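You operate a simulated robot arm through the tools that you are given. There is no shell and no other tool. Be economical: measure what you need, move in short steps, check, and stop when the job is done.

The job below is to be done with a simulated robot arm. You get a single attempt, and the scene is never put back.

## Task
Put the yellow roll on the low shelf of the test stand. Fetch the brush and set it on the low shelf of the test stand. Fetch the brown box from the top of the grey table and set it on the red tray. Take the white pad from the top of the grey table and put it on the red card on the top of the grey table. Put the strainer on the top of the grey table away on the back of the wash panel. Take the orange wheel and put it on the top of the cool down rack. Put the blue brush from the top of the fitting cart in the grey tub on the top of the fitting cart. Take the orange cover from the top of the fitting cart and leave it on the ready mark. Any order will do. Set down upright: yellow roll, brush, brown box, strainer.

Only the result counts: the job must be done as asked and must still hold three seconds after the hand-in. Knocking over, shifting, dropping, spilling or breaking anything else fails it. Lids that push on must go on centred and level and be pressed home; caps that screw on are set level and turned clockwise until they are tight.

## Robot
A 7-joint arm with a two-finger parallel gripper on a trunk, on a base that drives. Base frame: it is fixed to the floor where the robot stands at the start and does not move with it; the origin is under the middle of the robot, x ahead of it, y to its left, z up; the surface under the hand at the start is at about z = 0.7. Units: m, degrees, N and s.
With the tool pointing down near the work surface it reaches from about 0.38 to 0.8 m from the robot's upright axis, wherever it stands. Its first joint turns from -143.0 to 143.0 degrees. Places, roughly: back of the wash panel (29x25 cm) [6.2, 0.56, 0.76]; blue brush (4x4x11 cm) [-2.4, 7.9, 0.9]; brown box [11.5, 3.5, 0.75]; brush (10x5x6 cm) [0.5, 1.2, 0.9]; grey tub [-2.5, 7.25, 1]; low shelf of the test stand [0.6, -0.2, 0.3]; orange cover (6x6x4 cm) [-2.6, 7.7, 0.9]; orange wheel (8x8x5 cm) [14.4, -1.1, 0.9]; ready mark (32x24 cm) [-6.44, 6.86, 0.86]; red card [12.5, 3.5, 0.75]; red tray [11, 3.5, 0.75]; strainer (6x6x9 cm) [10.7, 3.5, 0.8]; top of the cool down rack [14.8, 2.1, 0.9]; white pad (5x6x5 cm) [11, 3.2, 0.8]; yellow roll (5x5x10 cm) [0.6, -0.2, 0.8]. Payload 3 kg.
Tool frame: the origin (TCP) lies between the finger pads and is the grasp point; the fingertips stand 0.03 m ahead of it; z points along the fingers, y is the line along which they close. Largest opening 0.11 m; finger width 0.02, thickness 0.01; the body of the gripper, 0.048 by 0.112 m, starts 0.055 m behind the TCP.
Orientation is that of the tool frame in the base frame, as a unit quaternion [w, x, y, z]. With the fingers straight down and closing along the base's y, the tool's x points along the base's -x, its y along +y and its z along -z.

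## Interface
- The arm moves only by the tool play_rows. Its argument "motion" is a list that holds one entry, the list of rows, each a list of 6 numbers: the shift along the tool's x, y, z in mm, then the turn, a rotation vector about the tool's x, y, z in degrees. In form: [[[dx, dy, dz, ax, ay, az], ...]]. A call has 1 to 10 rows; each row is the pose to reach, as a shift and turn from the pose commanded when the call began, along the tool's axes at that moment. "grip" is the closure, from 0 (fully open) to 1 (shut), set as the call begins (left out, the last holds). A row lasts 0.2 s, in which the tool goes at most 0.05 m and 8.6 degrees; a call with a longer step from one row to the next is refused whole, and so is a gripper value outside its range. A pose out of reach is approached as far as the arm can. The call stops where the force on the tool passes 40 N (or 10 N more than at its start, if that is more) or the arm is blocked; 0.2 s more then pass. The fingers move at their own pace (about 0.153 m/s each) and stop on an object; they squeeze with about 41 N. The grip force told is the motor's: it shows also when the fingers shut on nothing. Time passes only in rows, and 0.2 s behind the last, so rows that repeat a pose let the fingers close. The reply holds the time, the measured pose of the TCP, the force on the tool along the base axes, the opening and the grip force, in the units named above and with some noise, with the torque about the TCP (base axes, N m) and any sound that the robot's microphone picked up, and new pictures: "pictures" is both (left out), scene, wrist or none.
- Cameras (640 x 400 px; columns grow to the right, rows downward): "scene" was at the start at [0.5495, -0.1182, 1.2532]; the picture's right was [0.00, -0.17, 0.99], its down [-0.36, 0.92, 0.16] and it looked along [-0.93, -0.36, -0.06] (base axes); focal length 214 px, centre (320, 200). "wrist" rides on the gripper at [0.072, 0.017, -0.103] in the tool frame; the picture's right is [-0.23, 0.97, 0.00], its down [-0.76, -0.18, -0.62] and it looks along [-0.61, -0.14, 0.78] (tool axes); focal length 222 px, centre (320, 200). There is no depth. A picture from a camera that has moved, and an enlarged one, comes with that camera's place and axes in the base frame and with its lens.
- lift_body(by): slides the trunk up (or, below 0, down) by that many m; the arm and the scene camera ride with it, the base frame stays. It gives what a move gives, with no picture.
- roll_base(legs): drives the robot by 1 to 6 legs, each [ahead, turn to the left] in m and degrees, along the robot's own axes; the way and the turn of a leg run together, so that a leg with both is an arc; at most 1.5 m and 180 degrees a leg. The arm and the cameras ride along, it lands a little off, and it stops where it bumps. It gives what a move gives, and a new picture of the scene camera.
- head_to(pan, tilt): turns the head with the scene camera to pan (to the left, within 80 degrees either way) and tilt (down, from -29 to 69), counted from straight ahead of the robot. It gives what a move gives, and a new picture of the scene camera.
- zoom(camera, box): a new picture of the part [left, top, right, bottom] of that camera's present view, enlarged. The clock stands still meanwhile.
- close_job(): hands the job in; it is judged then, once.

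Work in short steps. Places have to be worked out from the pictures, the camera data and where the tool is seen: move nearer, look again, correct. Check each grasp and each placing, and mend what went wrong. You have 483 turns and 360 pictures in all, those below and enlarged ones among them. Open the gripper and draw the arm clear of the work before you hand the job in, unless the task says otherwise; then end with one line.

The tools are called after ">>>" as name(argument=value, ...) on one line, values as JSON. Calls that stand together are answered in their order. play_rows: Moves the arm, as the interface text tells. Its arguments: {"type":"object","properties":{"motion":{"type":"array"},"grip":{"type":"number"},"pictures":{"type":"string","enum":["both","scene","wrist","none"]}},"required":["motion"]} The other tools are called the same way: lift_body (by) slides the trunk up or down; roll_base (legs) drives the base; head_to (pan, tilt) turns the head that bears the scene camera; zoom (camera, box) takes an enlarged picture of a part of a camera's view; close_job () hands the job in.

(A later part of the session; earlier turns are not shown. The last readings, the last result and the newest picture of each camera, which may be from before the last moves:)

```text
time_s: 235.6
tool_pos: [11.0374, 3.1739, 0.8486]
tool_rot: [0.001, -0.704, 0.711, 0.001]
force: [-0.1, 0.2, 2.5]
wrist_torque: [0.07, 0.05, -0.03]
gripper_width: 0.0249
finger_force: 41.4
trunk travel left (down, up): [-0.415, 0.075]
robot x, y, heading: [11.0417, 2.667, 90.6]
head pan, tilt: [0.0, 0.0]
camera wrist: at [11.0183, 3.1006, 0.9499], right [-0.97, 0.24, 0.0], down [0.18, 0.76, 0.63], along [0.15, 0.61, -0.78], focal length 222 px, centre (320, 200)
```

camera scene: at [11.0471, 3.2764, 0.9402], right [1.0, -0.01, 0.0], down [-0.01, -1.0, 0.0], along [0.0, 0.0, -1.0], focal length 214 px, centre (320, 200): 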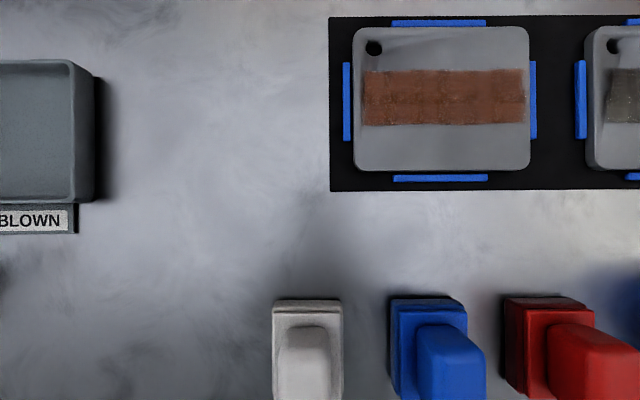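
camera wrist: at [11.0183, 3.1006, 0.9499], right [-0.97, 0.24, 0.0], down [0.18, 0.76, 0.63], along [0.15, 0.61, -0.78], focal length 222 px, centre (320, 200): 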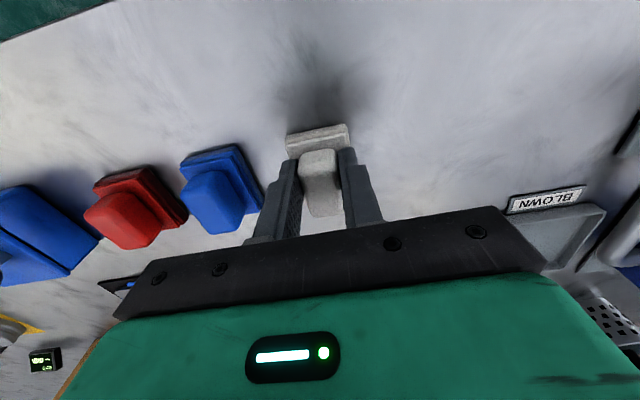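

Gripped (25 mm). Lift it clear.

>>> play_rows(motion=[[[0, 0, -20, 0, 0, 0], [0, 0, -60, 0, 0, 0], [0, 0, -110, 0, 0, 0], [0, 0, -160, 0, 0, 0], [0, 0, -210, 0, 0, 0], [0, 0, -260, 0, 0, 0]]], pictures="both")

```text
time_s: 237.0
tool_pos: [11.037, 3.1738, 1.1082]
tool_rot: [0.002, -0.704, 0.711, 0.001]
force: [-0.2, 0.1, -0.8]
wrist_torque: [0.01, 0.06, 0.0]
gripper_width: 0.0248
finger_force: 41.0
trunk travel left (down, up): [-0.415, 0.075]
robot x, y, heading: [11.039, 2.6706, 90.8]
head pan, tilt: [0.0, 0.0]
camera scene: at [11.0365, 3.2853, 1.1469], right [1.0, -0.01, 0.0], down [-0.01, -1.0, 0.0], along [0.0, 0.0, -1.0], focal length 214 px, centre (320, 200)
camera wrist: at [11.0181, 3.1001, 1.2105], right [-0.97, 0.24, 0.0], down [0.18, 0.76, 0.63], along [0.15, 0.61, -0.78], focal length 222 px, centre (320, 200)
```

scene: 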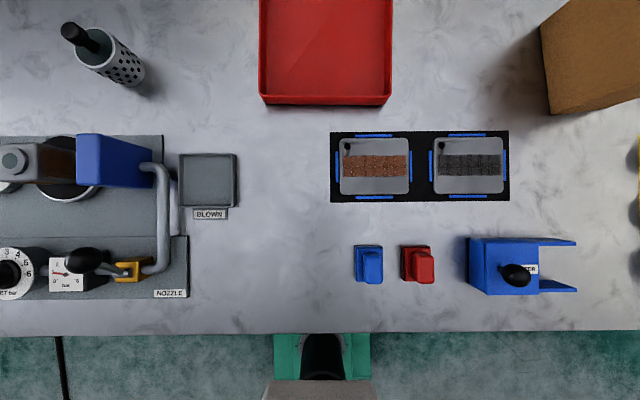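
wrist: 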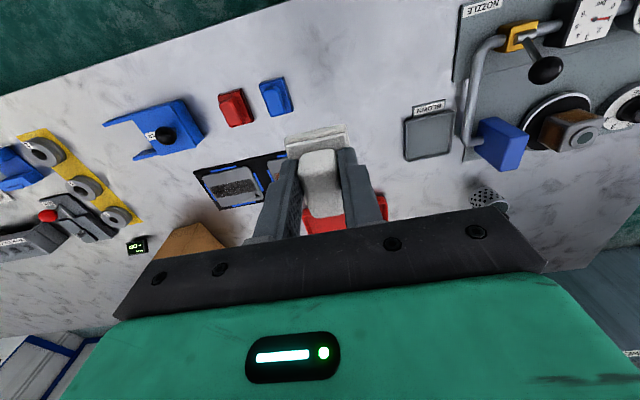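

Pad held; table surface z≈0.80. Now drive over to the red card around x≈12.45.

>>> roll_base(legs=[[-0.5, 0], [0, -45]])

>>> roll_base(legs=[[0, -45], [1.38, 0]])

>>> roll_base(legs=[[0, 45]])

>>> roll_base(legs=[[0, 45]])

```text
time_s: 242.0
tool_pos: [11.4029, 2.5273, 1.1079]
tool_rot: [0.002, -0.379, 0.925, 0.001]
force: [-0.1, 0.8, -0.2]
wrist_torque: [0.03, 0.01, 0.02]
gripper_width: 0.0247
finger_force: 41.4
trunk travel left (down, up): [-0.415, 0.075]
robot x, y, heading: [11.0286, 2.1853, 46.1]
head pan, tilt: [0.0, 0.0]
camera scene: at [11.4811, 2.6073, 1.1467], right [0.7, -0.71, 0.0], down [-0.71, -0.7, 0.0], along [0.0, 0.0, -1.0], focal length 214 px, centre (320, 200)
```

scene: 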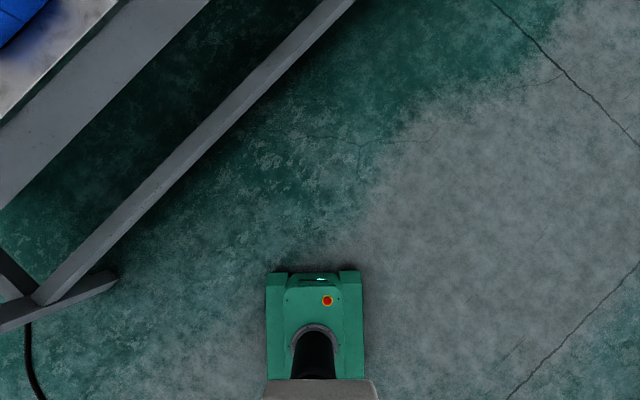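

```text
time_s: 251.1
tool_pos: [12.9235, 2.1648, 1.1086]
tool_rot: [0.002, 0.012, 1.0, -0.001]
force: [0.4, -0.4, -0.9]
wrist_torque: [0.04, 0.02, 0.02]
gripper_width: 0.0245
finger_force: 40.8
trunk travel left (down, up): [-0.415, 0.075]
robot x, y, heading: [12.4143, 2.1999, 0.3]
head pan, tilt: [0.0, 0.0]
camera scene: at [13.0337, 2.1637, 1.1471], right [-0.02, -1.0, 0.0], down [-1.0, 0.02, 0.0], along [0.0, 0.0, -1.0], focal length 214 px, centre (320, 200)
```

scene: 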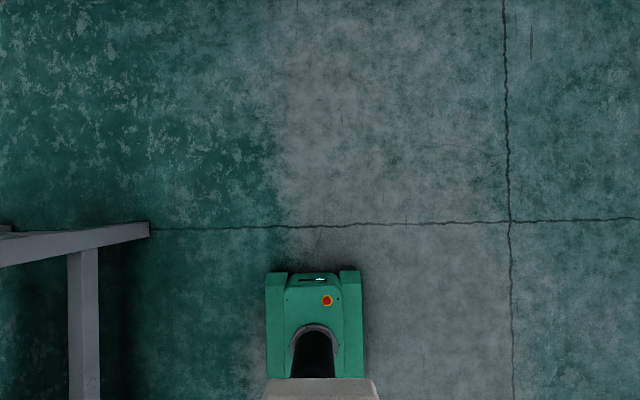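

```text
time_s: 253.6
tool_pos: [12.7968, 2.538, 1.1092]
tool_rot: [0.002, -0.378, 0.926, 0.0]
force: [0.1, -0.9, -0.4]
wrist_torque: [0.0, -0.05, 0.02]
gripper_width: 0.0245
finger_force: 40.9
trunk travel left (down, up): [-0.415, 0.075]
robot x, y, heading: [12.4393, 2.1786, 45.9]
head pan, tilt: [0.0, 0.0]
camera scene: at [12.8737, 2.6176, 1.1477], right [0.7, -0.71, 0.0], down [-0.71, -0.7, 0.0], along [0.0, 0.0, -1.0], focal length 214 px, centre (320, 200)
```

scene: 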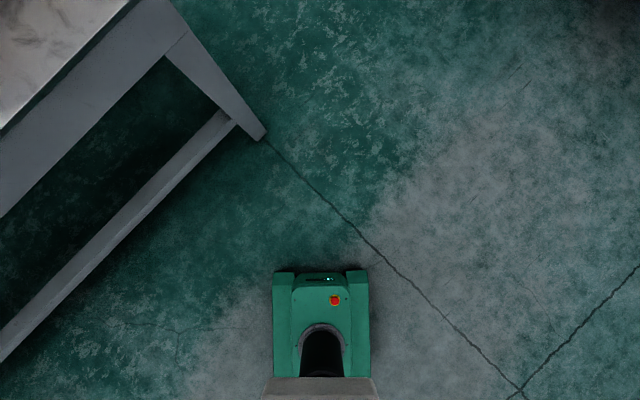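

```text
time_s: 256.1
tool_pos: [12.436, 2.6844, 1.1082]
tool_rot: [0.002, -0.704, 0.71, 0.001]
force: [0.5, 0.2, -0.1]
wrist_torque: [-0.02, 0.04, 0.04]
gripper_width: 0.0247
finger_force: 40.9
trunk travel left (down, up): [-0.415, 0.075]
robot x, y, heading: [12.4708, 2.1754, 90.5]
head pan, tilt: [0.0, 0.0]
camera scene: at [12.4366, 2.797, 1.1477], right [1.0, -0.01, 0.0], down [-0.01, -1.0, 0.0], along [0.0, 0.0, -1.0], focal length 214 px, centre (320, 200)
```

scene: 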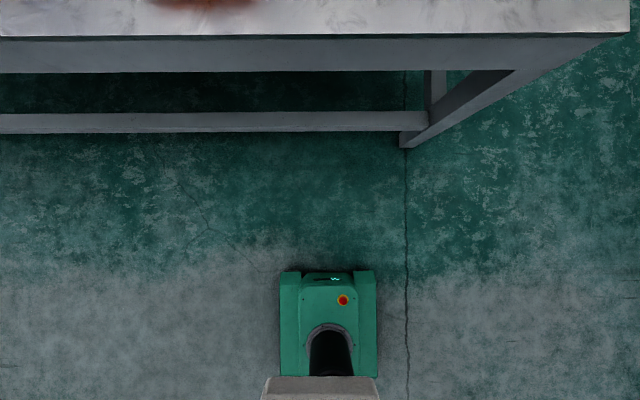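

Aligned in front of the card end. Drive forward 0.54 and look down.

>>> roll_base(legs=[[0.54, 0]])

```text
time_s: 259.3
tool_pos: [12.4348, 3.2315, 1.1092]
tool_rot: [0.001, -0.703, 0.711, 0.001]
force: [0.0, -0.4, -0.5]
wrist_torque: [0.0, 0.0, 0.0]
gripper_width: 0.0249
finger_force: 41.1
trunk travel left (down, up): [-0.415, 0.075]
robot x, y, heading: [12.4715, 2.722, 90.4]
head pan, tilt: [0.0, 0.0]
camera scene: at [12.4347, 3.344, 1.1485], right [1.0, -0.01, 0.0], down [-0.01, -1.0, 0.0], along [0.0, 0.0, -1.0], focal length 214 px, centre (320, 200)
```

scene: 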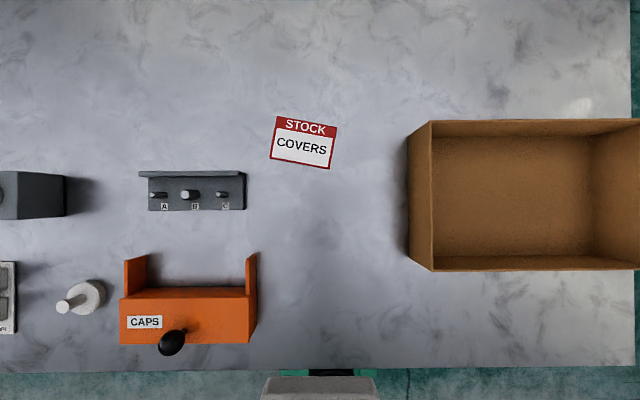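

Red-bordered card at ≈(12.407,3.437), turned about -9.5°. The pad's center sits ~12 mm ahead of the TCP. Move over the card with matching yaw and descend to z≈0.92.

>>> play_rows(motion=[[[-39, 6, 0, 0, 0, 1.9], [-77, 13, 0, 0, 0, 3.8], [-116, 19, 0, 0, 0, 5.7], [-155, 26, 0, 0, 0, 7.6], [-193, 32, 0, 0, 0, 9.5], [-193, 32, 45, 0, 0, 9.5], [-193, 32, 90, 0, 0, 9.5], [-193, 32, 135, 0, 0, 9.5], [-193, 32, 180, 0, 0, 9.5]]], pictures="both")

```text
time_s: 261.3
tool_pos: [12.4043, 3.4254, 0.9302]
tool_rot: [0.002, -0.642, 0.767, 0.001]
force: [0.5, -1.3, -1.3]
wrist_torque: [0.02, 0.03, 0.0]
gripper_width: 0.0248
finger_force: 40.8
trunk travel left (down, up): [-0.415, 0.075]
robot x, y, heading: [12.4675, 2.7251, 90.0]
head pan, tilt: [0.0, 0.0]
camera scene: at [12.424, 3.5352, 0.9692], right [0.98, -0.18, 0.0], down [-0.18, -0.98, 0.0], along [0.0, 0.0, -1.0], focal length 214 px, centre (320, 200)
camera wrist: at [12.3758, 3.3556, 1.0327], right [-0.92, 0.39, 0.0], down [0.31, 0.72, 0.63], along [0.25, 0.58, -0.78], focal length 222 px, centre (320, 200)
```

scene: 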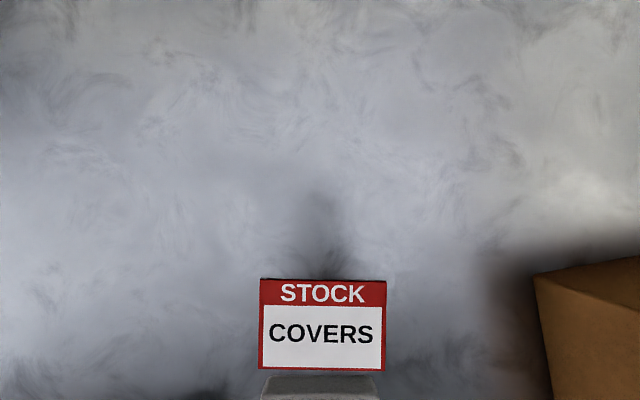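
wrist: 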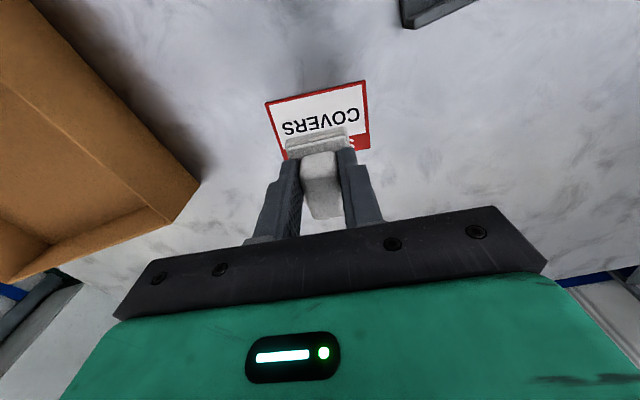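

Well aligned with the card (within ~4 mm). Descend to contact.

>>> play_rows(motion=[[[-3, -2, 35, 0, 0, 0], [-3, -2, 65, 0, 0, 0], [-3, -2, 72, 0, 0, 0], [-3, -2, 75, 0, 0, 0], [-3, -2, 78, 0, 0, 0], [-3, -2, 80, 0, 0, 0], [-3, -2, 82, 0, 0, 0]]], pictures="wrist")

```text
time_s: 262.9
tool_pos: [12.406, 3.4293, 0.8502]
tool_rot: [0.003, -0.642, 0.767, 0.002]
force: [0.1, -0.6, 12.6]
wrist_torque: [0.06, -0.05, 0.0]
gripper_width: 0.0248
finger_force: 41.2
trunk travel left (down, up): [-0.415, 0.075]
robot x, y, heading: [12.4712, 2.7248, 90.2]
head pan, tilt: [0.0, 0.0]
camera wrist: at [12.3777, 3.3598, 0.9521], right [-0.92, 0.39, 0.0], down [0.31, 0.71, 0.63], along [0.25, 0.58, -0.78], focal length 222 px, centre (320, 200)
```

wrist: 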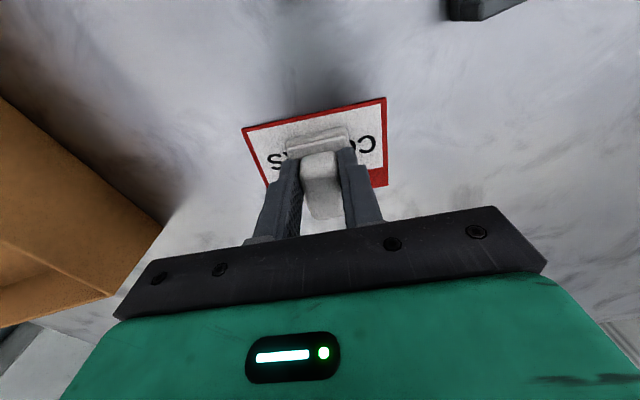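

Contact (12.6 N) on the card, centered. Release and rise.

>>> play_rows(motion=[[[0, 0, 0, 0, 0, 0], [0, 0, 0, 0, 0, 0]]], grip=0.5, pictures="none")

>>> play_rows(motion=[[[0, 0, -40, 0, 0, 0], [0, 0, -85, 0, 0, 0], [20, 0, -130, 0, 0, 0], [60, 0, -160, 0, 0, 0], [100, 0, -190, 0, 0, 0], [140, 0, -220, 0, 0, 0]]], pictures="scene")

```text
time_s: 263.5
tool_pos: [12.4075, 3.4294, 0.8482]
tool_rot: [0.001, -0.642, 0.767, 0.001]
force: [0.9, -0.7, 0.4]
wrist_torque: [0.0, -0.02, 0.0]
gripper_width: 0.055
finger_force: 0.0
trunk travel left (down, up): [-0.415, 0.075]
robot x, y, heading: [12.4683, 2.7238, 90.6]
head pan, tilt: [0.0, 0.0]
```

```text
time_s: 264.9
tool_pos: [12.383, 3.29, 1.0671]
tool_rot: [0.002, -0.642, 0.766, 0.001]
force: [-0.2, -0.2, -0.6]
wrist_torque: [0.0, 0.0, 0.0]
gripper_width: 0.0553
finger_force: 0.1
trunk travel left (down, up): [-0.415, 0.075]
robot x, y, heading: [12.4695, 2.7234, 90.2]
head pan, tilt: [0.0, 0.0]
camera scene: at [12.4021, 3.4008, 1.1061], right [0.98, -0.17, 0.0], down [-0.17, -0.98, 0.0], along [0.0, 0.0, -1.0], focal length 214 px, centre (320, 200)
```

scene: 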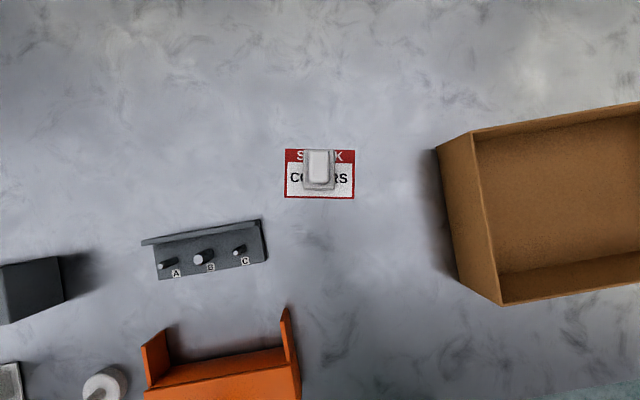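

Pad is on the card. Next the brown box: drive to x≈11.4.

>>> roll_base(legs=[[-0.5, 0], [0, 45]])

>>> roll_base(legs=[[0, 45], [1.0, 0]])

>>> roll_base(legs=[[0, -45]])

>>> roll_base(legs=[[0, -45]])

>>> play_rows(motion=[[[0, 0, -40, 0, 0, -3.5], [0, 0, -80, 0, 0, -7], [0, 0, -120, 0, 0, -9.5], [0, 0, -120, 0, -7, -9.5], [0, 0, -120, 0, -14, -9.5]]], grip=0, pictures="scene")

```text
time_s: 270.0
tool_pos: [12.0076, 2.5589, 1.0662]
tool_rot: [-0.001, 0.889, -0.458, 0.0]
force: [-0.2, 0.6, 0.6]
wrist_torque: [0.02, 0.01, 0.01]
gripper_width: 0.0549
finger_force: 0.0
trunk travel left (down, up): [-0.415, 0.075]
robot x, y, heading: [12.4948, 2.2532, 135.7]
head pan, tilt: [0.0, 0.0]
camera scene: at [11.9434, 2.6502, 1.1057], right [0.81, 0.58, 0.0], down [0.58, -0.81, 0.0], along [0.0, 0.0, -1.0], focal length 214 px, centre (320, 200)
```

scene: 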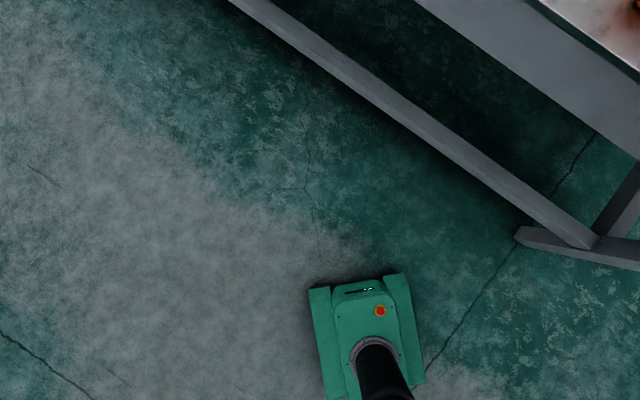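

```text
time_s: 277.3
tool_pos: [10.9185, 2.1375, 1.0672]
tool_rot: [-0.002, 0.996, -0.093, -0.002]
force: [0.5, 0.0, 0.5]
wrist_torque: [0.02, 0.03, 0.0]
gripper_width: 0.0549
finger_force: 0.1
trunk travel left (down, up): [-0.415, 0.075]
robot x, y, heading: [11.4888, 2.2516, 179.6]
head pan, tilt: [0.0, 0.0]
camera scene: at [10.8104, 2.1617, 1.1059], right [0.19, 0.98, 0.0], down [0.98, -0.19, 0.0], along [0.0, 0.0, -1.0], focal length 214 px, centre (320, 200)
```

scene: 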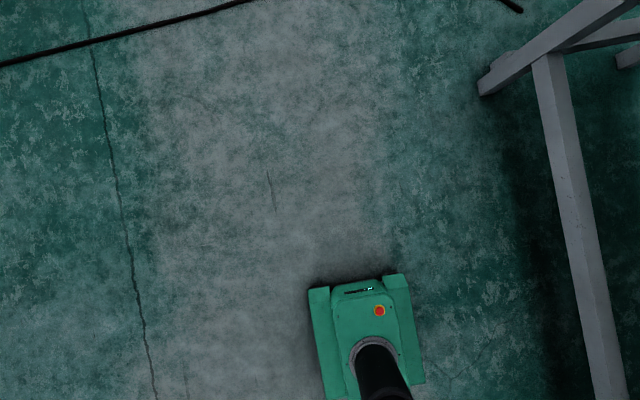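

```text
time_s: 279.8
tool_pos: [11.0052, 2.5733, 1.0666]
tool_rot: [-0.001, 0.883, -0.469, -0.001]
force: [-0.2, 0.8, -0.2]
wrist_torque: [0.02, 0.01, 0.02]
gripper_width: 0.0552
finger_force: 0.1
trunk travel left (down, up): [-0.415, 0.075]
robot x, y, heading: [11.4622, 2.2276, 134.5]
head pan, tilt: [0.0, 0.0]
camera scene: at [10.9445, 2.6674, 1.1065], right [0.83, 0.56, 0.0], down [0.56, -0.83, 0.0], along [0.0, 0.0, -1.0], focal length 214 px, centre (320, 200)
```

scene: 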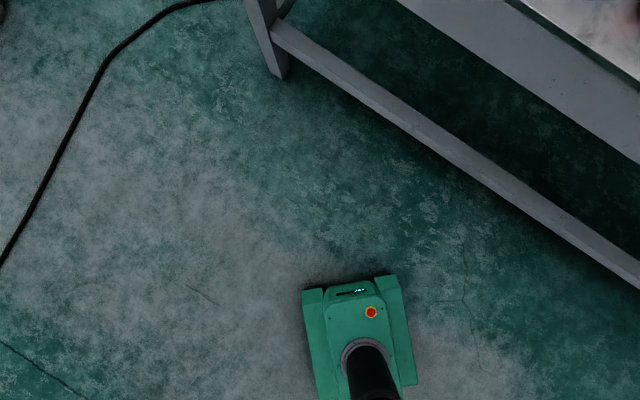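

```text
time_s: 282.3
tool_pos: [11.3855, 2.7955, 1.0683]
tool_rot: [0.002, -0.637, 0.771, 0.0]
force: [0.7, -0.4, 0.4]
wrist_torque: [0.04, -0.05, 0.0]
gripper_width: 0.0553
finger_force: 0.0
trunk travel left (down, up): [-0.415, 0.075]
robot x, y, heading: [11.426, 2.227, 89.9]
head pan, tilt: [0.0, 0.0]
camera scene: at [11.4054, 2.905, 1.1071], right [0.98, -0.19, 0.0], down [-0.19, -0.98, 0.0], along [0.0, 0.0, -1.0], focal length 214 px, centre (320, 200)
```

scene: 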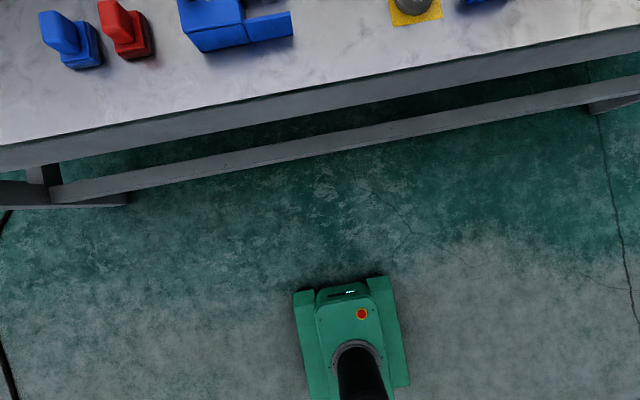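

```text
time_s: 283.5
tool_pos: [11.3849, 2.7937, 1.1888]
tool_rot: [0.096, -0.694, 0.709, 0.079]
force: [-0.1, 0.3, -0.1]
wrist_torque: [-0.02, 0.01, -0.02]
gripper_width: 0.1099
finger_force: 0.0
trunk travel left (down, up): [-0.415, 0.075]
robot x, y, heading: [11.4244, 2.2293, 89.9]
head pan, tilt: [0.0, 0.0]
camera scene: at [11.3848, 2.8929, 1.2531], right [1.0, -0.03, 0.02], down [-0.02, -0.97, -0.24], along [0.03, 0.24, -0.97], focal length 214 px, centre (320, 200)
```

scene: 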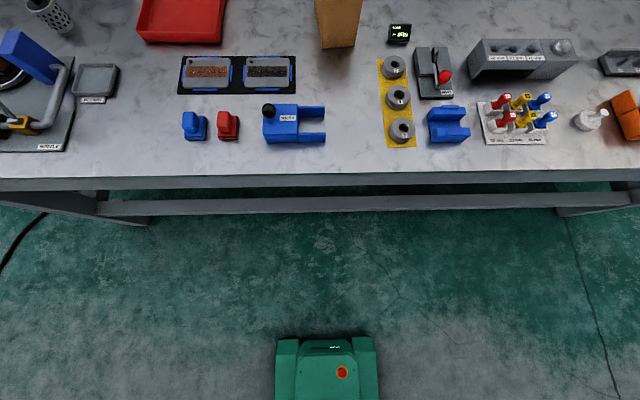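

Drive forward 0.5 m, shifting the view over the box.

>>> roll_base(legs=[[0.51, 0]])

```text
time_s: 286.6
tool_pos: [11.3788, 3.3157, 1.1884]
tool_rot: [0.096, -0.696, 0.707, 0.079]
force: [-0.8, -0.6, 0.4]
wrist_torque: [0.05, 0.01, -0.04]
gripper_width: 0.1101
finger_force: 0.1
trunk travel left (down, up): [-0.415, 0.075]
robot x, y, heading: [11.424, 2.7483, 90.7]
head pan, tilt: [0.0, 0.0]
camera scene: at [11.3786, 3.4144, 1.2529], right [1.0, -0.02, 0.02], down [-0.01, -0.97, -0.24], along [0.03, 0.24, -0.97], focal length 214 px, centre (320, 200)
```

scene: 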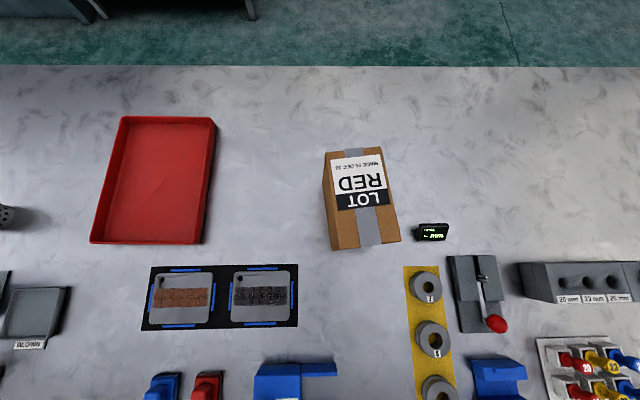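

>>> zoom(camera="scene", box=[290, 130, 450, 260])

```text
3.08 times, centred on (370, 195) of scene
camera zoom: at [11.3786, 3.4144, 1.2529], right [1.0, -0.02, 0.02], down [-0.01, -0.97, -0.24], along [0.03, 0.24, -0.97], focal length 660 px, centre (166, 215)
```

zoom: 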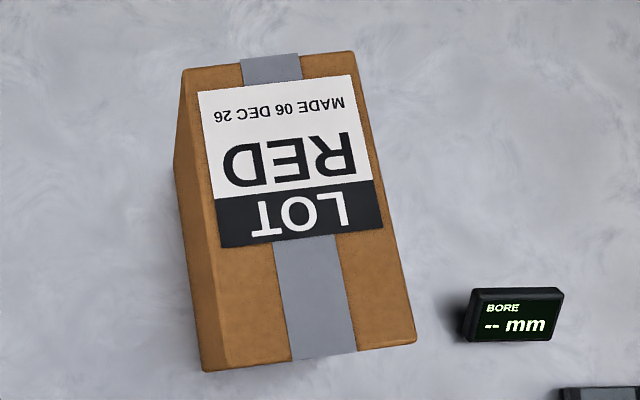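

Box: center ≈(11.454,3.50), 9.2×15.5 cm, top z≈0.93, yaw ≈+5.6°. Move above it with the tool vertical and yaw matched, then check.

>>> play_rows(motion=[[[-25, -11, 29, -0.14, 2.4, -1.1], [-50, -23, 58, -0.28, 4.8, -2.2], [-75, -34, 87, -0.42, 7.2, -3.3], [-100, -46, 116, -0.56, 9.6, -4.5], [-125, -57, 145, -0.7, 12, -5.6], [-149, -68.5, 173.5, -0.84, 14.3, -6.7]]], pictures="both")

```text
time_s: 288.0
tool_pos: [11.456, 3.5029, 1.0584]
tool_rot: [-0.007, 0.741, -0.671, 0.01]
force: [0.3, -0.8, 1.0]
wrist_torque: [0.01, 0.0, -0.01]
gripper_width: 0.1099
finger_force: 0.0
trunk travel left (down, up): [-0.415, 0.075]
robot x, y, heading: [11.4238, 2.7496, 90.3]
head pan, tilt: [0.0, 0.0]
camera scene: at [11.4429, 3.614, 1.0961], right [0.99, 0.1, 0.02], down [0.1, -0.99, 0.01], along [0.02, 0.0, -1.0], focal length 214 px, centre (320, 200)
camera wrist: at [11.4434, 3.4282, 1.1609], right [-0.99, 0.13, -0.02], down [0.09, 0.78, 0.62], along [0.1, 0.62, -0.78], focal length 222 px, centre (320, 200)
```

scene: 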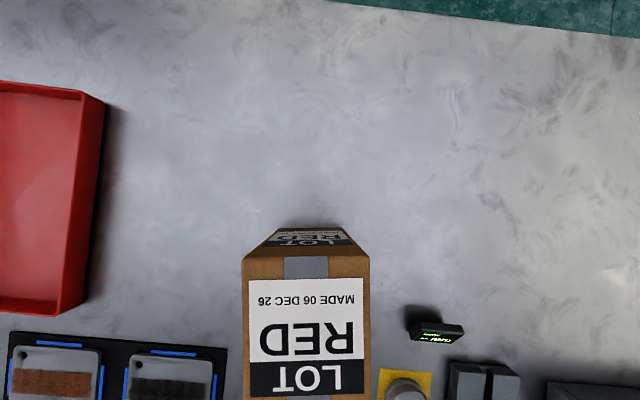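
wrist: 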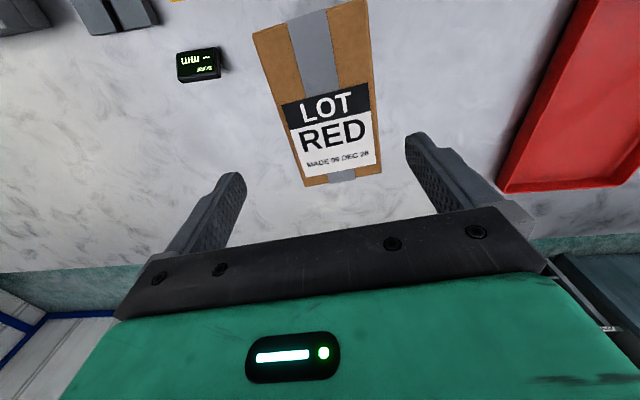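

Correct the 1.4° side tilt and shift 7 mm toward -x, descend part-way and check.

>>> play_rows(motion=[[[0, 3, 20, -0.7, 0, 0], [0, 7, 40, -1.4, 0, 0], [0, 7, 70, -1.4, 0, 0]]], pictures="both")

```text
time_s: 288.8
tool_pos: [11.4505, 3.5006, 0.9898]
tool_rot: [0.003, 0.742, -0.671, 0.002]
force: [-0.7, 0.0, 0.2]
wrist_torque: [-0.03, 0.03, 0.04]
gripper_width: 0.1101
finger_force: 0.1
trunk travel left (down, up): [-0.415, 0.075]
robot x, y, heading: [11.4281, 2.7506, 90.3]
head pan, tilt: [0.0, 0.0]
camera scene: at [11.4386, 3.6119, 1.0278], right [1.0, 0.1, 0.0], down [0.1, -1.0, 0.0], along [0.0, 0.0, -1.0], focal length 214 px, centre (320, 200)
camera wrist: at [11.4405, 3.4262, 1.0929], right [-0.99, 0.13, 0.0], down [0.1, 0.78, 0.62], along [0.08, 0.61, -0.79], focal length 222 px, centre (320, 200)
```

scene: 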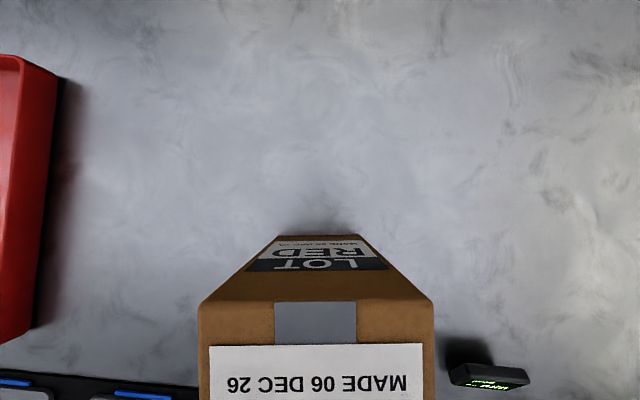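
wrist: 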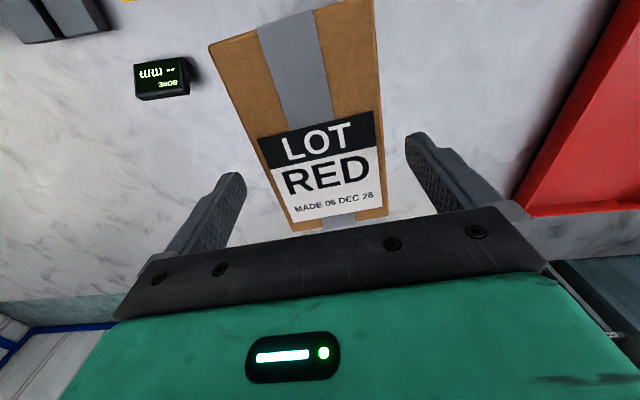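

Centered; box is 9 cm wide with top z≈0.946. Descend to TCP 0.905 and close.

>>> play_rows(motion=[[[0, 0, 40, 0, 0, 0], [0, 0, 70, 0, 0, 0], [0, 0, 85, 0, 0, 0]]], pictures="none")

>>> play_rows(motion=[[[0, 0, 0, 0, 0, 0], [0, 0, 0, 0, 0, 0], [0, 0, 0, 0, 0, 0]]], grip=1, pictures="wrist")

```text
time_s: 289.6
tool_pos: [11.4494, 3.5014, 0.9053]
tool_rot: [0.002, 0.741, -0.671, 0.001]
force: [0.1, 0.1, -0.3]
wrist_torque: [0.02, -0.01, -0.03]
gripper_width: 0.1098
finger_force: 0.1
trunk travel left (down, up): [-0.415, 0.075]
robot x, y, heading: [11.4268, 2.7478, 90.6]
head pan, tilt: [0.0, 0.0]
```

```text
time_s: 290.4
tool_pos: [11.4505, 3.5021, 0.9051]
tool_rot: [0.003, 0.741, -0.671, 0.001]
force: [-1.5, 1.5, 2.0]
wrist_torque: [0.44, -0.45, 0.28]
gripper_width: 0.0903
finger_force: 41.3
trunk travel left (down, up): [-0.415, 0.075]
robot x, y, heading: [11.4226, 2.7488, 90.1]
head pan, tilt: [0.0, 0.0]
camera wrist: at [11.4397, 3.4266, 1.0083], right [-0.99, 0.13, 0.0], down [0.1, 0.78, 0.62], along [0.08, 0.61, -0.79], focal length 222 px, centre (320, 200)
```

wrist: 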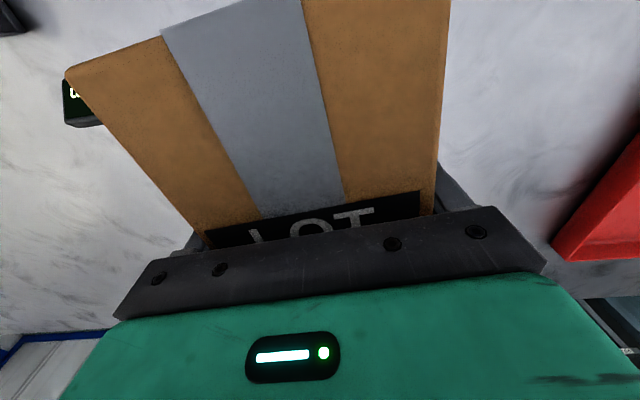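

Gripped. Lift 30 cm.

>>> play_rows(motion=[[[0, 0, -15, 0, 0, 0], [0, 0, -50, 0, 0, 0], [0, 0, -95, 0, 0, 0], [0, 0, -140, 0, 0, 0], [20, 0, -185, 0, 0, 0], [50, 0, -220, 0, 0, 0], [80, 0, -255, 0, 0, 0], [100, 0, -290, 0, 0, 0]]], pictures="wrist")

>>> roll_base(legs=[[-0.5, 0], [0, 45]])

>>> roll_base(legs=[[0.55, 0], [0, -45]])

```text
time_s: 292.2
tool_pos: [11.4598, 3.4034, 1.192]
tool_rot: [0.004, 0.742, -0.671, 0.001]
force: [0.0, -0.1, -11.8]
wrist_torque: [0.05, 0.02, 0.0]
gripper_width: 0.0899
finger_force: 40.8
trunk travel left (down, up): [-0.415, 0.075]
robot x, y, heading: [11.422, 2.7461, 90.4]
head pan, tilt: [0.0, 0.0]
camera wrist: at [11.4502, 3.3304, 1.2954], right [-0.99, 0.13, 0.0], down [0.1, 0.78, 0.62], along [0.08, 0.61, -0.79], focal length 222 px, centre (320, 200)
```

wrist: 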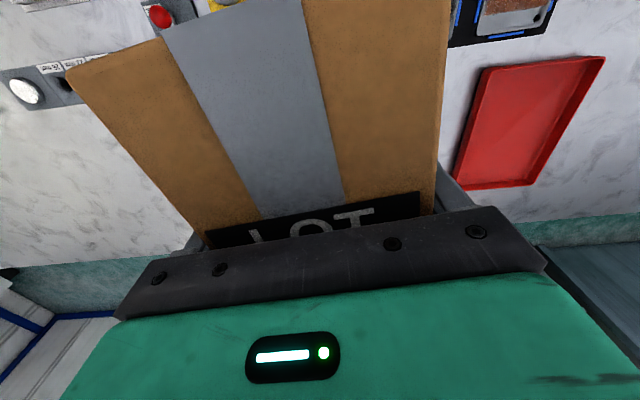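

```text
time_s: 297.2
tool_pos: [10.984, 2.7327, 1.193]
tool_rot: [0.003, 0.943, -0.332, 0.002]
force: [0.2, 0.1, -11.7]
wrist_torque: [0.05, 0.03, 0.01]
gripper_width: 0.09
finger_force: 41.2
trunk travel left (down, up): [-0.415, 0.075]
robot x, y, heading: [11.4576, 2.2771, 136.1]
head pan, tilt: [0.0, 0.0]
camera scene: at [10.8978, 2.8036, 1.2299], right [0.63, 0.78, 0.0], down [0.78, -0.63, 0.01], along [0.0, -0.01, -1.0], focal length 214 px, centre (320, 200)
```

scene: 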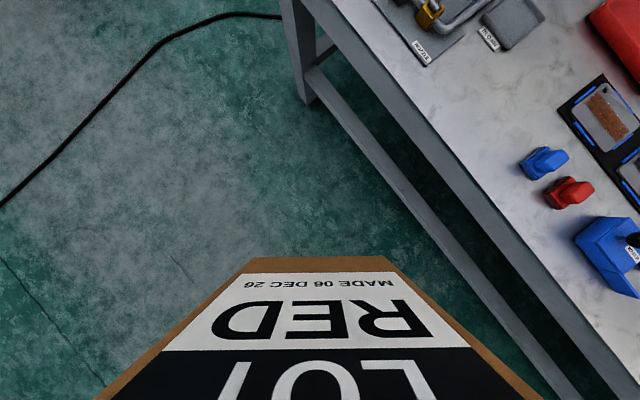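

```text
time_s: 302.6
tool_pos: [11.0508, 3.3206, 1.1909]
tool_rot: [0.003, 0.741, -0.671, 0.002]
force: [-0.9, 0.5, -10.5]
wrist_torque: [0.05, -0.01, 0.02]
gripper_width: 0.09
finger_force: 41.1
trunk travel left (down, up): [-0.415, 0.075]
robot x, y, heading: [11.0146, 2.666, 90.6]
head pan, tilt: [0.0, 0.0]
camera scene: at [11.0401, 3.4323, 1.2305], right [1.0, 0.1, 0.0], down [0.1, -1.0, 0.01], along [0.0, -0.01, -1.0], focal length 214 px, centre (320, 200)
```

scene: 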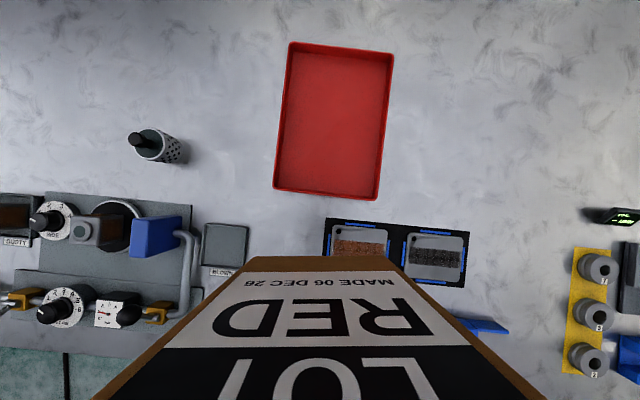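

Tray is square to the table, center ≈(11.052,3.586). Move the base forward 9 cm and extend over the tray, undoing the 5.7° yaw.

>>> roll_base(legs=[[0.095, 0]])

>>> play_rows(motion=[[[-30, 0, 10, 0, 0, 1.5], [-60, 0, 20, 0, 0, 3], [-90, 0, 30, 0, 0, 4.5], [-120, 0, 50, 0, 0, 5.7], [-140, 0, 80, 0, 0, 5.7]]], pictures="wrist")

```text
time_s: 303.7
tool_pos: [11.0477, 3.4154, 1.1941]
tool_rot: [0.003, 0.742, -0.67, 0.001]
force: [-0.5, 0.3, -10.9]
wrist_torque: [0.01, -0.01, 0.01]
gripper_width: 0.0898
finger_force: 41.5
trunk travel left (down, up): [-0.415, 0.075]
robot x, y, heading: [11.0151, 2.7614, 90.7]
head pan, tilt: [0.0, 0.0]
camera scene: at [11.0375, 3.5272, 1.2307], right [1.0, 0.1, 0.0], down [0.1, -1.0, 0.01], along [0.0, -0.01, -1.0], focal length 214 px, centre (320, 200)
```

scene: 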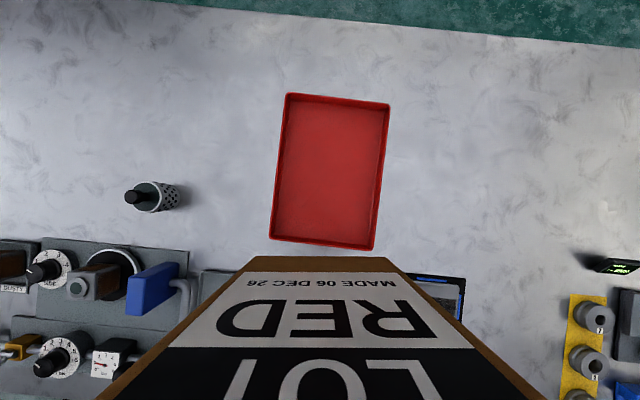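

```text
time_s: 304.9
tool_pos: [11.0351, 3.5322, 1.1307]
tool_rot: [-0.002, -0.707, 0.707, -0.002]
force: [0.5, -0.6, -11.3]
wrist_torque: [0.05, 0.0, -0.02]
gripper_width: 0.0901
finger_force: 41.1
out of reach, approached as far as the arm can: row 4, 5
trunk travel left (down, up): [-0.415, 0.075]
robot x, y, heading: [11.0137, 2.7608, 90.9]
head pan, tilt: [0.0, 0.0]
camera wrist: at [11.0179, 3.4591, 1.2332], right [-0.97, 0.23, 0.0], down [0.18, 0.77, 0.62], along [0.14, 0.6, -0.79], focal length 222 px, centre (320, 200)
```

wrist: 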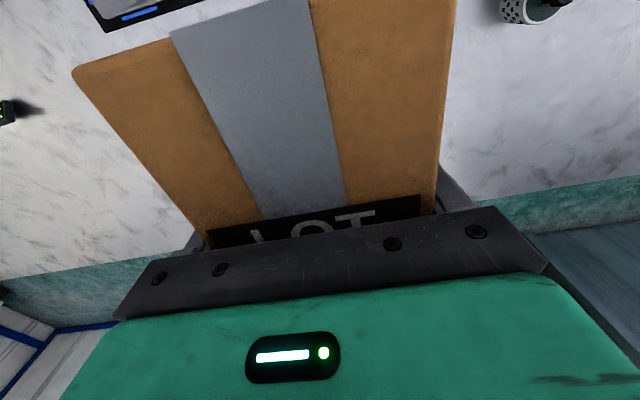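

At this height reach ends at y≈3.53; descend to ~0.985 first, and shift +18 mm in x, then extend.

>>> play_rows(motion=[[[0, -5, 45, 0, 0, 0], [0, -10, 90, 0, 0, 0], [0, -18, 125, 0, 0, 0], [0, -18, 145, 0, 0, 0], [-15, -18, 145, 0, 0, 0], [-30, -18, 145, 0, 0, 0]]], pictures="both")

```text
time_s: 306.3
tool_pos: [11.0538, 3.558, 0.9833]
tool_rot: [0.003, 0.707, -0.707, 0.002]
force: [-0.4, -0.7, -10.7]
wrist_torque: [0.06, 0.01, 0.01]
gripper_width: 0.0899
finger_force: 40.9
out of reach, approached as far as the arm can: row 6
trunk travel left (down, up): [-0.415, 0.075]
robot x, y, heading: [11.0107, 2.7598, 91.0]
head pan, tilt: [0.0, 0.0]
camera scene: at [11.0531, 3.6699, 1.0205], right [1.0, 0.0, 0.0], down [0.0, -1.0, 0.01], along [0.0, -0.01, -1.0], focal length 214 px, centre (320, 200)
camera wrist: at [11.0369, 3.4851, 1.0858], right [-0.97, 0.23, 0.0], down [0.18, 0.76, 0.62], along [0.14, 0.6, -0.79], focal length 222 px, centre (320, 200)
```

scene: 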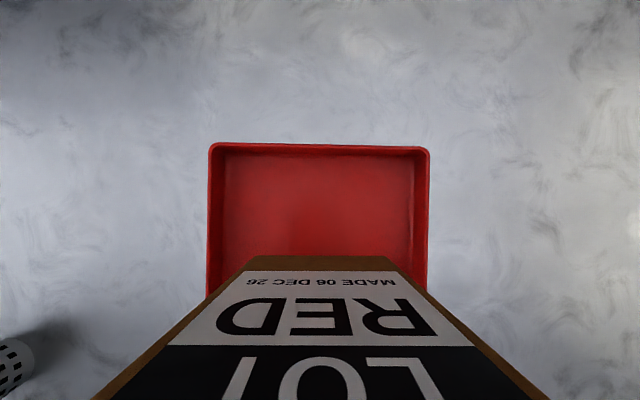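
wrist: 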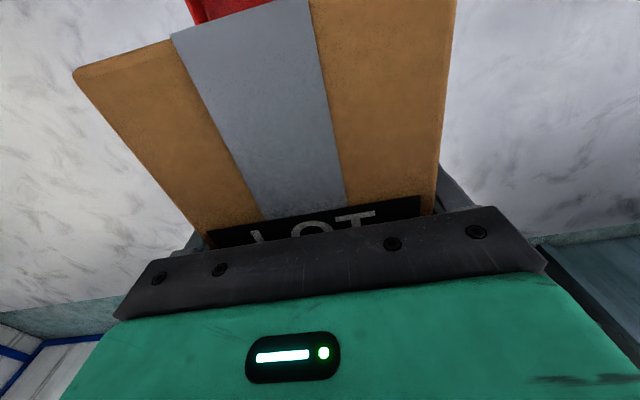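

Over the tray with ~3 cm margin. Descend to contact.

>>> play_rows(motion=[[[0, 0, 35, 0, 0, 0], [0, 0, 58, 0, 0, 0], [0, 0, 64, 0, 0, 0], [0, 0, 67, 0, 0, 0], [0, 0, 70, 0, 0, 0], [0, 0, 72, 0, 0, 0], [0, 0, 74, 0, 0, 0]]], pictures="none")

```text
time_s: 307.9
tool_pos: [11.0537, 3.5571, 0.9098]
tool_rot: [0.001, 0.707, -0.707, 0.001]
force: [-1.6, -0.3, -1.8]
wrist_torque: [-0.33, -0.3, -0.07]
gripper_width: 0.09
finger_force: 41.1
trunk travel left (down, up): [-0.415, 0.075]
robot x, y, heading: [11.0129, 2.7607, 90.7]
head pan, tilt: [0.0, 0.0]
```

Weight is on the tray (force went from −11 to −2 N). Press 1 mm more, release, and retreat up.

>>> play_rows(motion=[[[0, 0, 1, 0, 0, 0], [0, 0, 1, 0, 0, 0]]], pictures="none")

>>> play_rows(motion=[[[0, 0, 0, 0, 0, 0], [0, 0, 0, 0, 0, 0], [0, 0, -20, 0, 0, 0], [0, 0, -60, 0, 0, 0], [0, 0, -110, 0, 0, 0], [30, 0, -150, 0, 0, 0], [70, 0, -180, 0, 0, 0], [110, 0, -210, 0, 0, 0], [155, 0, -230, 0, 0, 0]]], grip=0, pictures="scene")

```text
time_s: 308.5
tool_pos: [11.0529, 3.5561, 0.9093]
tool_rot: [-0.001, -0.707, 0.707, -0.001]
force: [-1.9, 4.4, 15.8]
wrist_torque: [-1.21, -1.01, -0.05]
gripper_width: 0.0899
finger_force: 40.7
trunk travel left (down, up): [-0.415, 0.075]
robot x, y, heading: [11.0135, 2.7627, 90.7]
head pan, tilt: [0.0, 0.0]
```

```text
time_s: 310.5
tool_pos: [11.0558, 3.3997, 1.1348]
tool_rot: [0.003, 0.707, -0.707, 0.001]
force: [0.1, 0.3, 0.5]
wrist_torque: [-0.04, 0.01, 0.02]
gripper_width: 0.11
finger_force: 0.0
trunk travel left (down, up): [-0.415, 0.075]
robot x, y, heading: [11.0129, 2.7593, 91.0]
head pan, tilt: [0.0, 0.0]
camera scene: at [11.0556, 3.5115, 1.1731], right [1.0, 0.0, 0.0], down [0.0, -1.0, 0.01], along [0.0, -0.01, -1.0], focal length 214 px, centre (320, 200)
```

scene: 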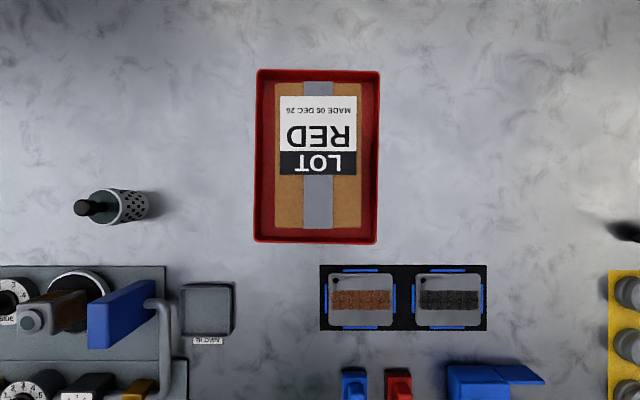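

Box sits in the tray. Next the orange wheel. Back off, pitch the hand to look ahead, and turn right.

>>> roll_base(legs=[[-0.55, 0], [0, -45]])

>>> play_rows(motion=[[[0, 0, 0, 0, -8, 0], [0, 0, 0, 0, -16, 0], [0, 0, 0, 0, -24, 0], [0, 0, 0, 0, -32, 0], [0, 0, 0, 0, -40, 0], [0, 0, 0, 0, -48, 0], [0, 0, 0, 0, -56, 0]]], pictures="none")

>>> roll_base(legs=[[0, -55]])

```text
time_s: 315.8
tool_pos: [11.5088, 2.6289, 1.1349]
tool_rot: [-0.002, -0.377, 0.926, 0.001]
force: [0.2, 0.2, 1.1]
wrist_torque: [-0.01, -0.02, -0.04]
gripper_width: 0.11
finger_force: 0.1
trunk travel left (down, up): [-0.415, 0.075]
robot x, y, heading: [10.9937, 2.2428, 45.4]
head pan, tilt: [0.0, 0.0]
camera scene: at [11.587, 2.7088, 1.1727], right [0.7, -0.72, 0.0], down [-0.72, -0.7, 0.01], along [-0.01, 0.0, -1.0], focal length 214 px, centre (320, 200)
```

scene: 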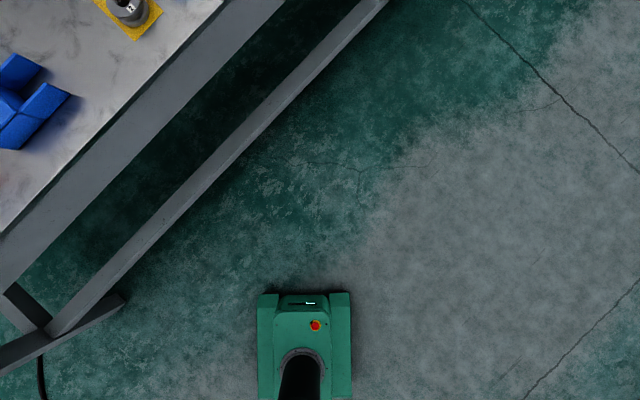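

```text
time_s: 317.4
tool_pos: [11.5085, 2.63, 1.1365]
tool_rot: [0.434, -0.331, 0.819, 0.176]
force: [0.0, -0.2, -0.1]
wrist_torque: [-0.02, 0.0, 0.03]
gripper_width: 0.1101
finger_force: 0.1
trunk travel left (down, up): [-0.415, 0.075]
robot x, y, heading: [10.9952, 2.2427, 45.3]
head pan, tilt: [0.0, 0.0]
```

```text
time_s: 320.3
tool_pos: [11.6061, 2.0501, 1.1347]
tool_rot: [0.464, 0.08, 0.881, -0.04]
force: [0.9, 0.7, -0.6]
wrist_torque: [0.0, 0.02, 0.01]
gripper_width: 0.1099
finger_force: 0.1
trunk travel left (down, up): [-0.415, 0.075]
robot x, y, heading: [10.9972, 2.2799, -8.5]
head pan, tilt: [0.0, 0.0]
camera scene: at [11.6337, 2.0457, 1.2466], right [-0.18, -0.98, 0.0], down [-0.56, 0.1, -0.83], along [0.81, -0.15, -0.56], focal length 214 px, centre (320, 200)
```

scene: 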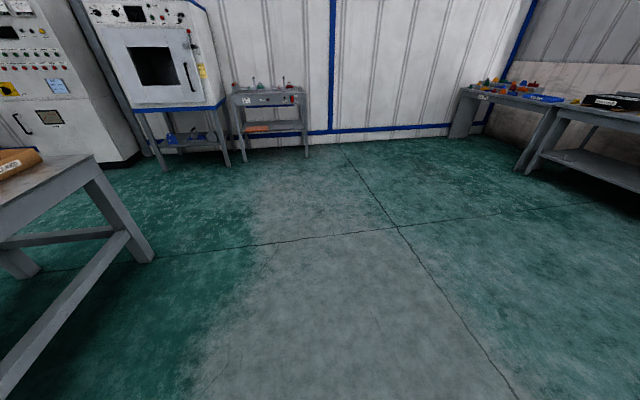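

Cool-down rack (y≈1.65–2.6, x≈14.65+) is visible, and the tables along the right wall where the wheel should be. Drive diagonally toward (14.2,0).

>>> roll_base(legs=[[0, -27], [1.5, 0], [1.5, 0], [0.8, 0]])

>>> roll_base(legs=[[0, -54]])

```text
time_s: 339.9
tool_pos: [14.5847, -0.3038, 1.1369]
tool_rot: [0.447, 0.263, 0.844, -0.138]
force: [0.4, -0.3, 0.6]
wrist_torque: [-0.02, -0.04, 0.0]
gripper_width: 0.1101
finger_force: 0.1
trunk travel left (down, up): [-0.415, 0.075]
robot x, y, heading: [14.1219, 0.1546, -33.2]
head pan, tilt: [0.0, 0.0]
camera scene: at [14.6077, -0.32, 1.2477], right [-0.57, -0.82, 0.0], down [-0.46, 0.32, -0.83], along [0.68, -0.47, -0.56], focal length 214 px, centre (320, 200)
```

scene: 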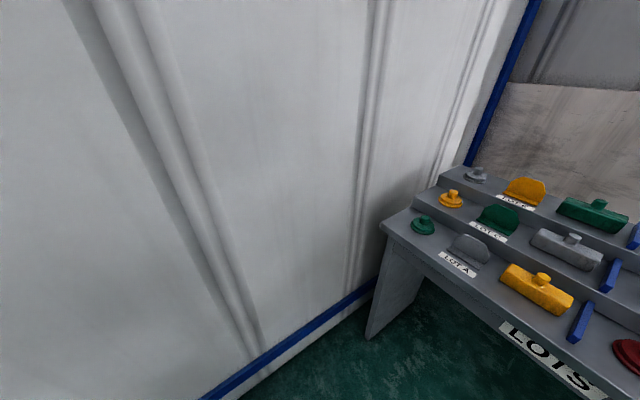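

```text
time_s: 342.8
tool_pos: [14.0078, -0.4882, 1.1357]
tool_rot: [0.332, 0.624, 0.627, -0.328]
force: [1.0, 0.6, 0.6]
wrist_torque: [0.0, 0.01, 0.0]
gripper_width: 0.1099
finger_force: 0.0
trunk travel left (down, up): [-0.415, 0.075]
robot x, y, heading: [14.1667, 0.1566, -87.8]
head pan, tilt: [0.0, 0.0]
camera scene: at [14.0083, -0.5145, 1.2479], right [-1.0, -0.01, 0.0], down [0.0, 0.56, -0.83], along [0.01, -0.83, -0.56], focal length 214 px, centre (320, 200)
```

scene: 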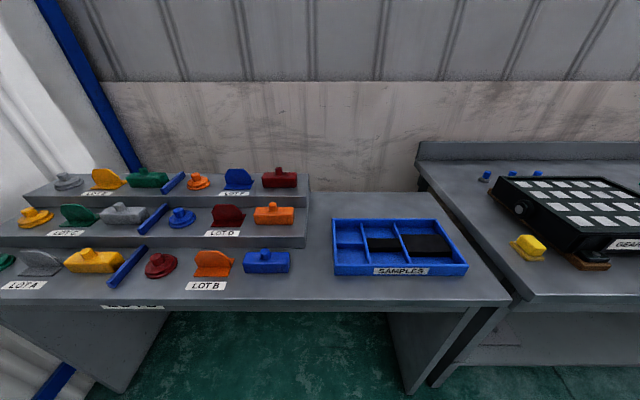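

A stepped display with lots A–F. The orange wheel appears to be the round one in the back row (LOT F). Zoom to verify.

>>> zoom(camera="scene", box=[0, 150, 320, 300])

```text
2.00 times, centred on (160, 225) of scene
camera zoom: at [14.0083, -0.5145, 1.2479], right [-1.0, -0.01, 0.0], down [0.0, 0.56, -0.83], along [0.01, -0.83, -0.56], focal length 429 px, centre (640, 150)
```

zoom: 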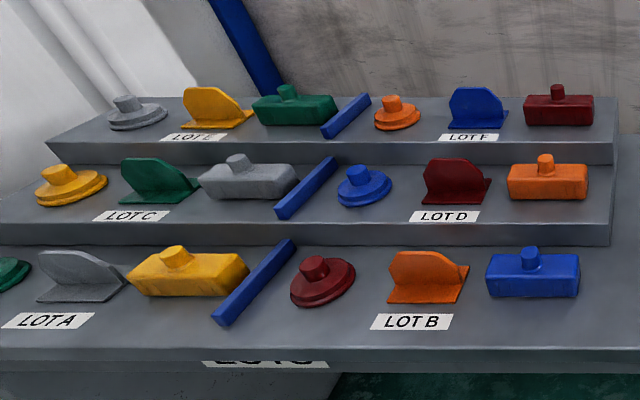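

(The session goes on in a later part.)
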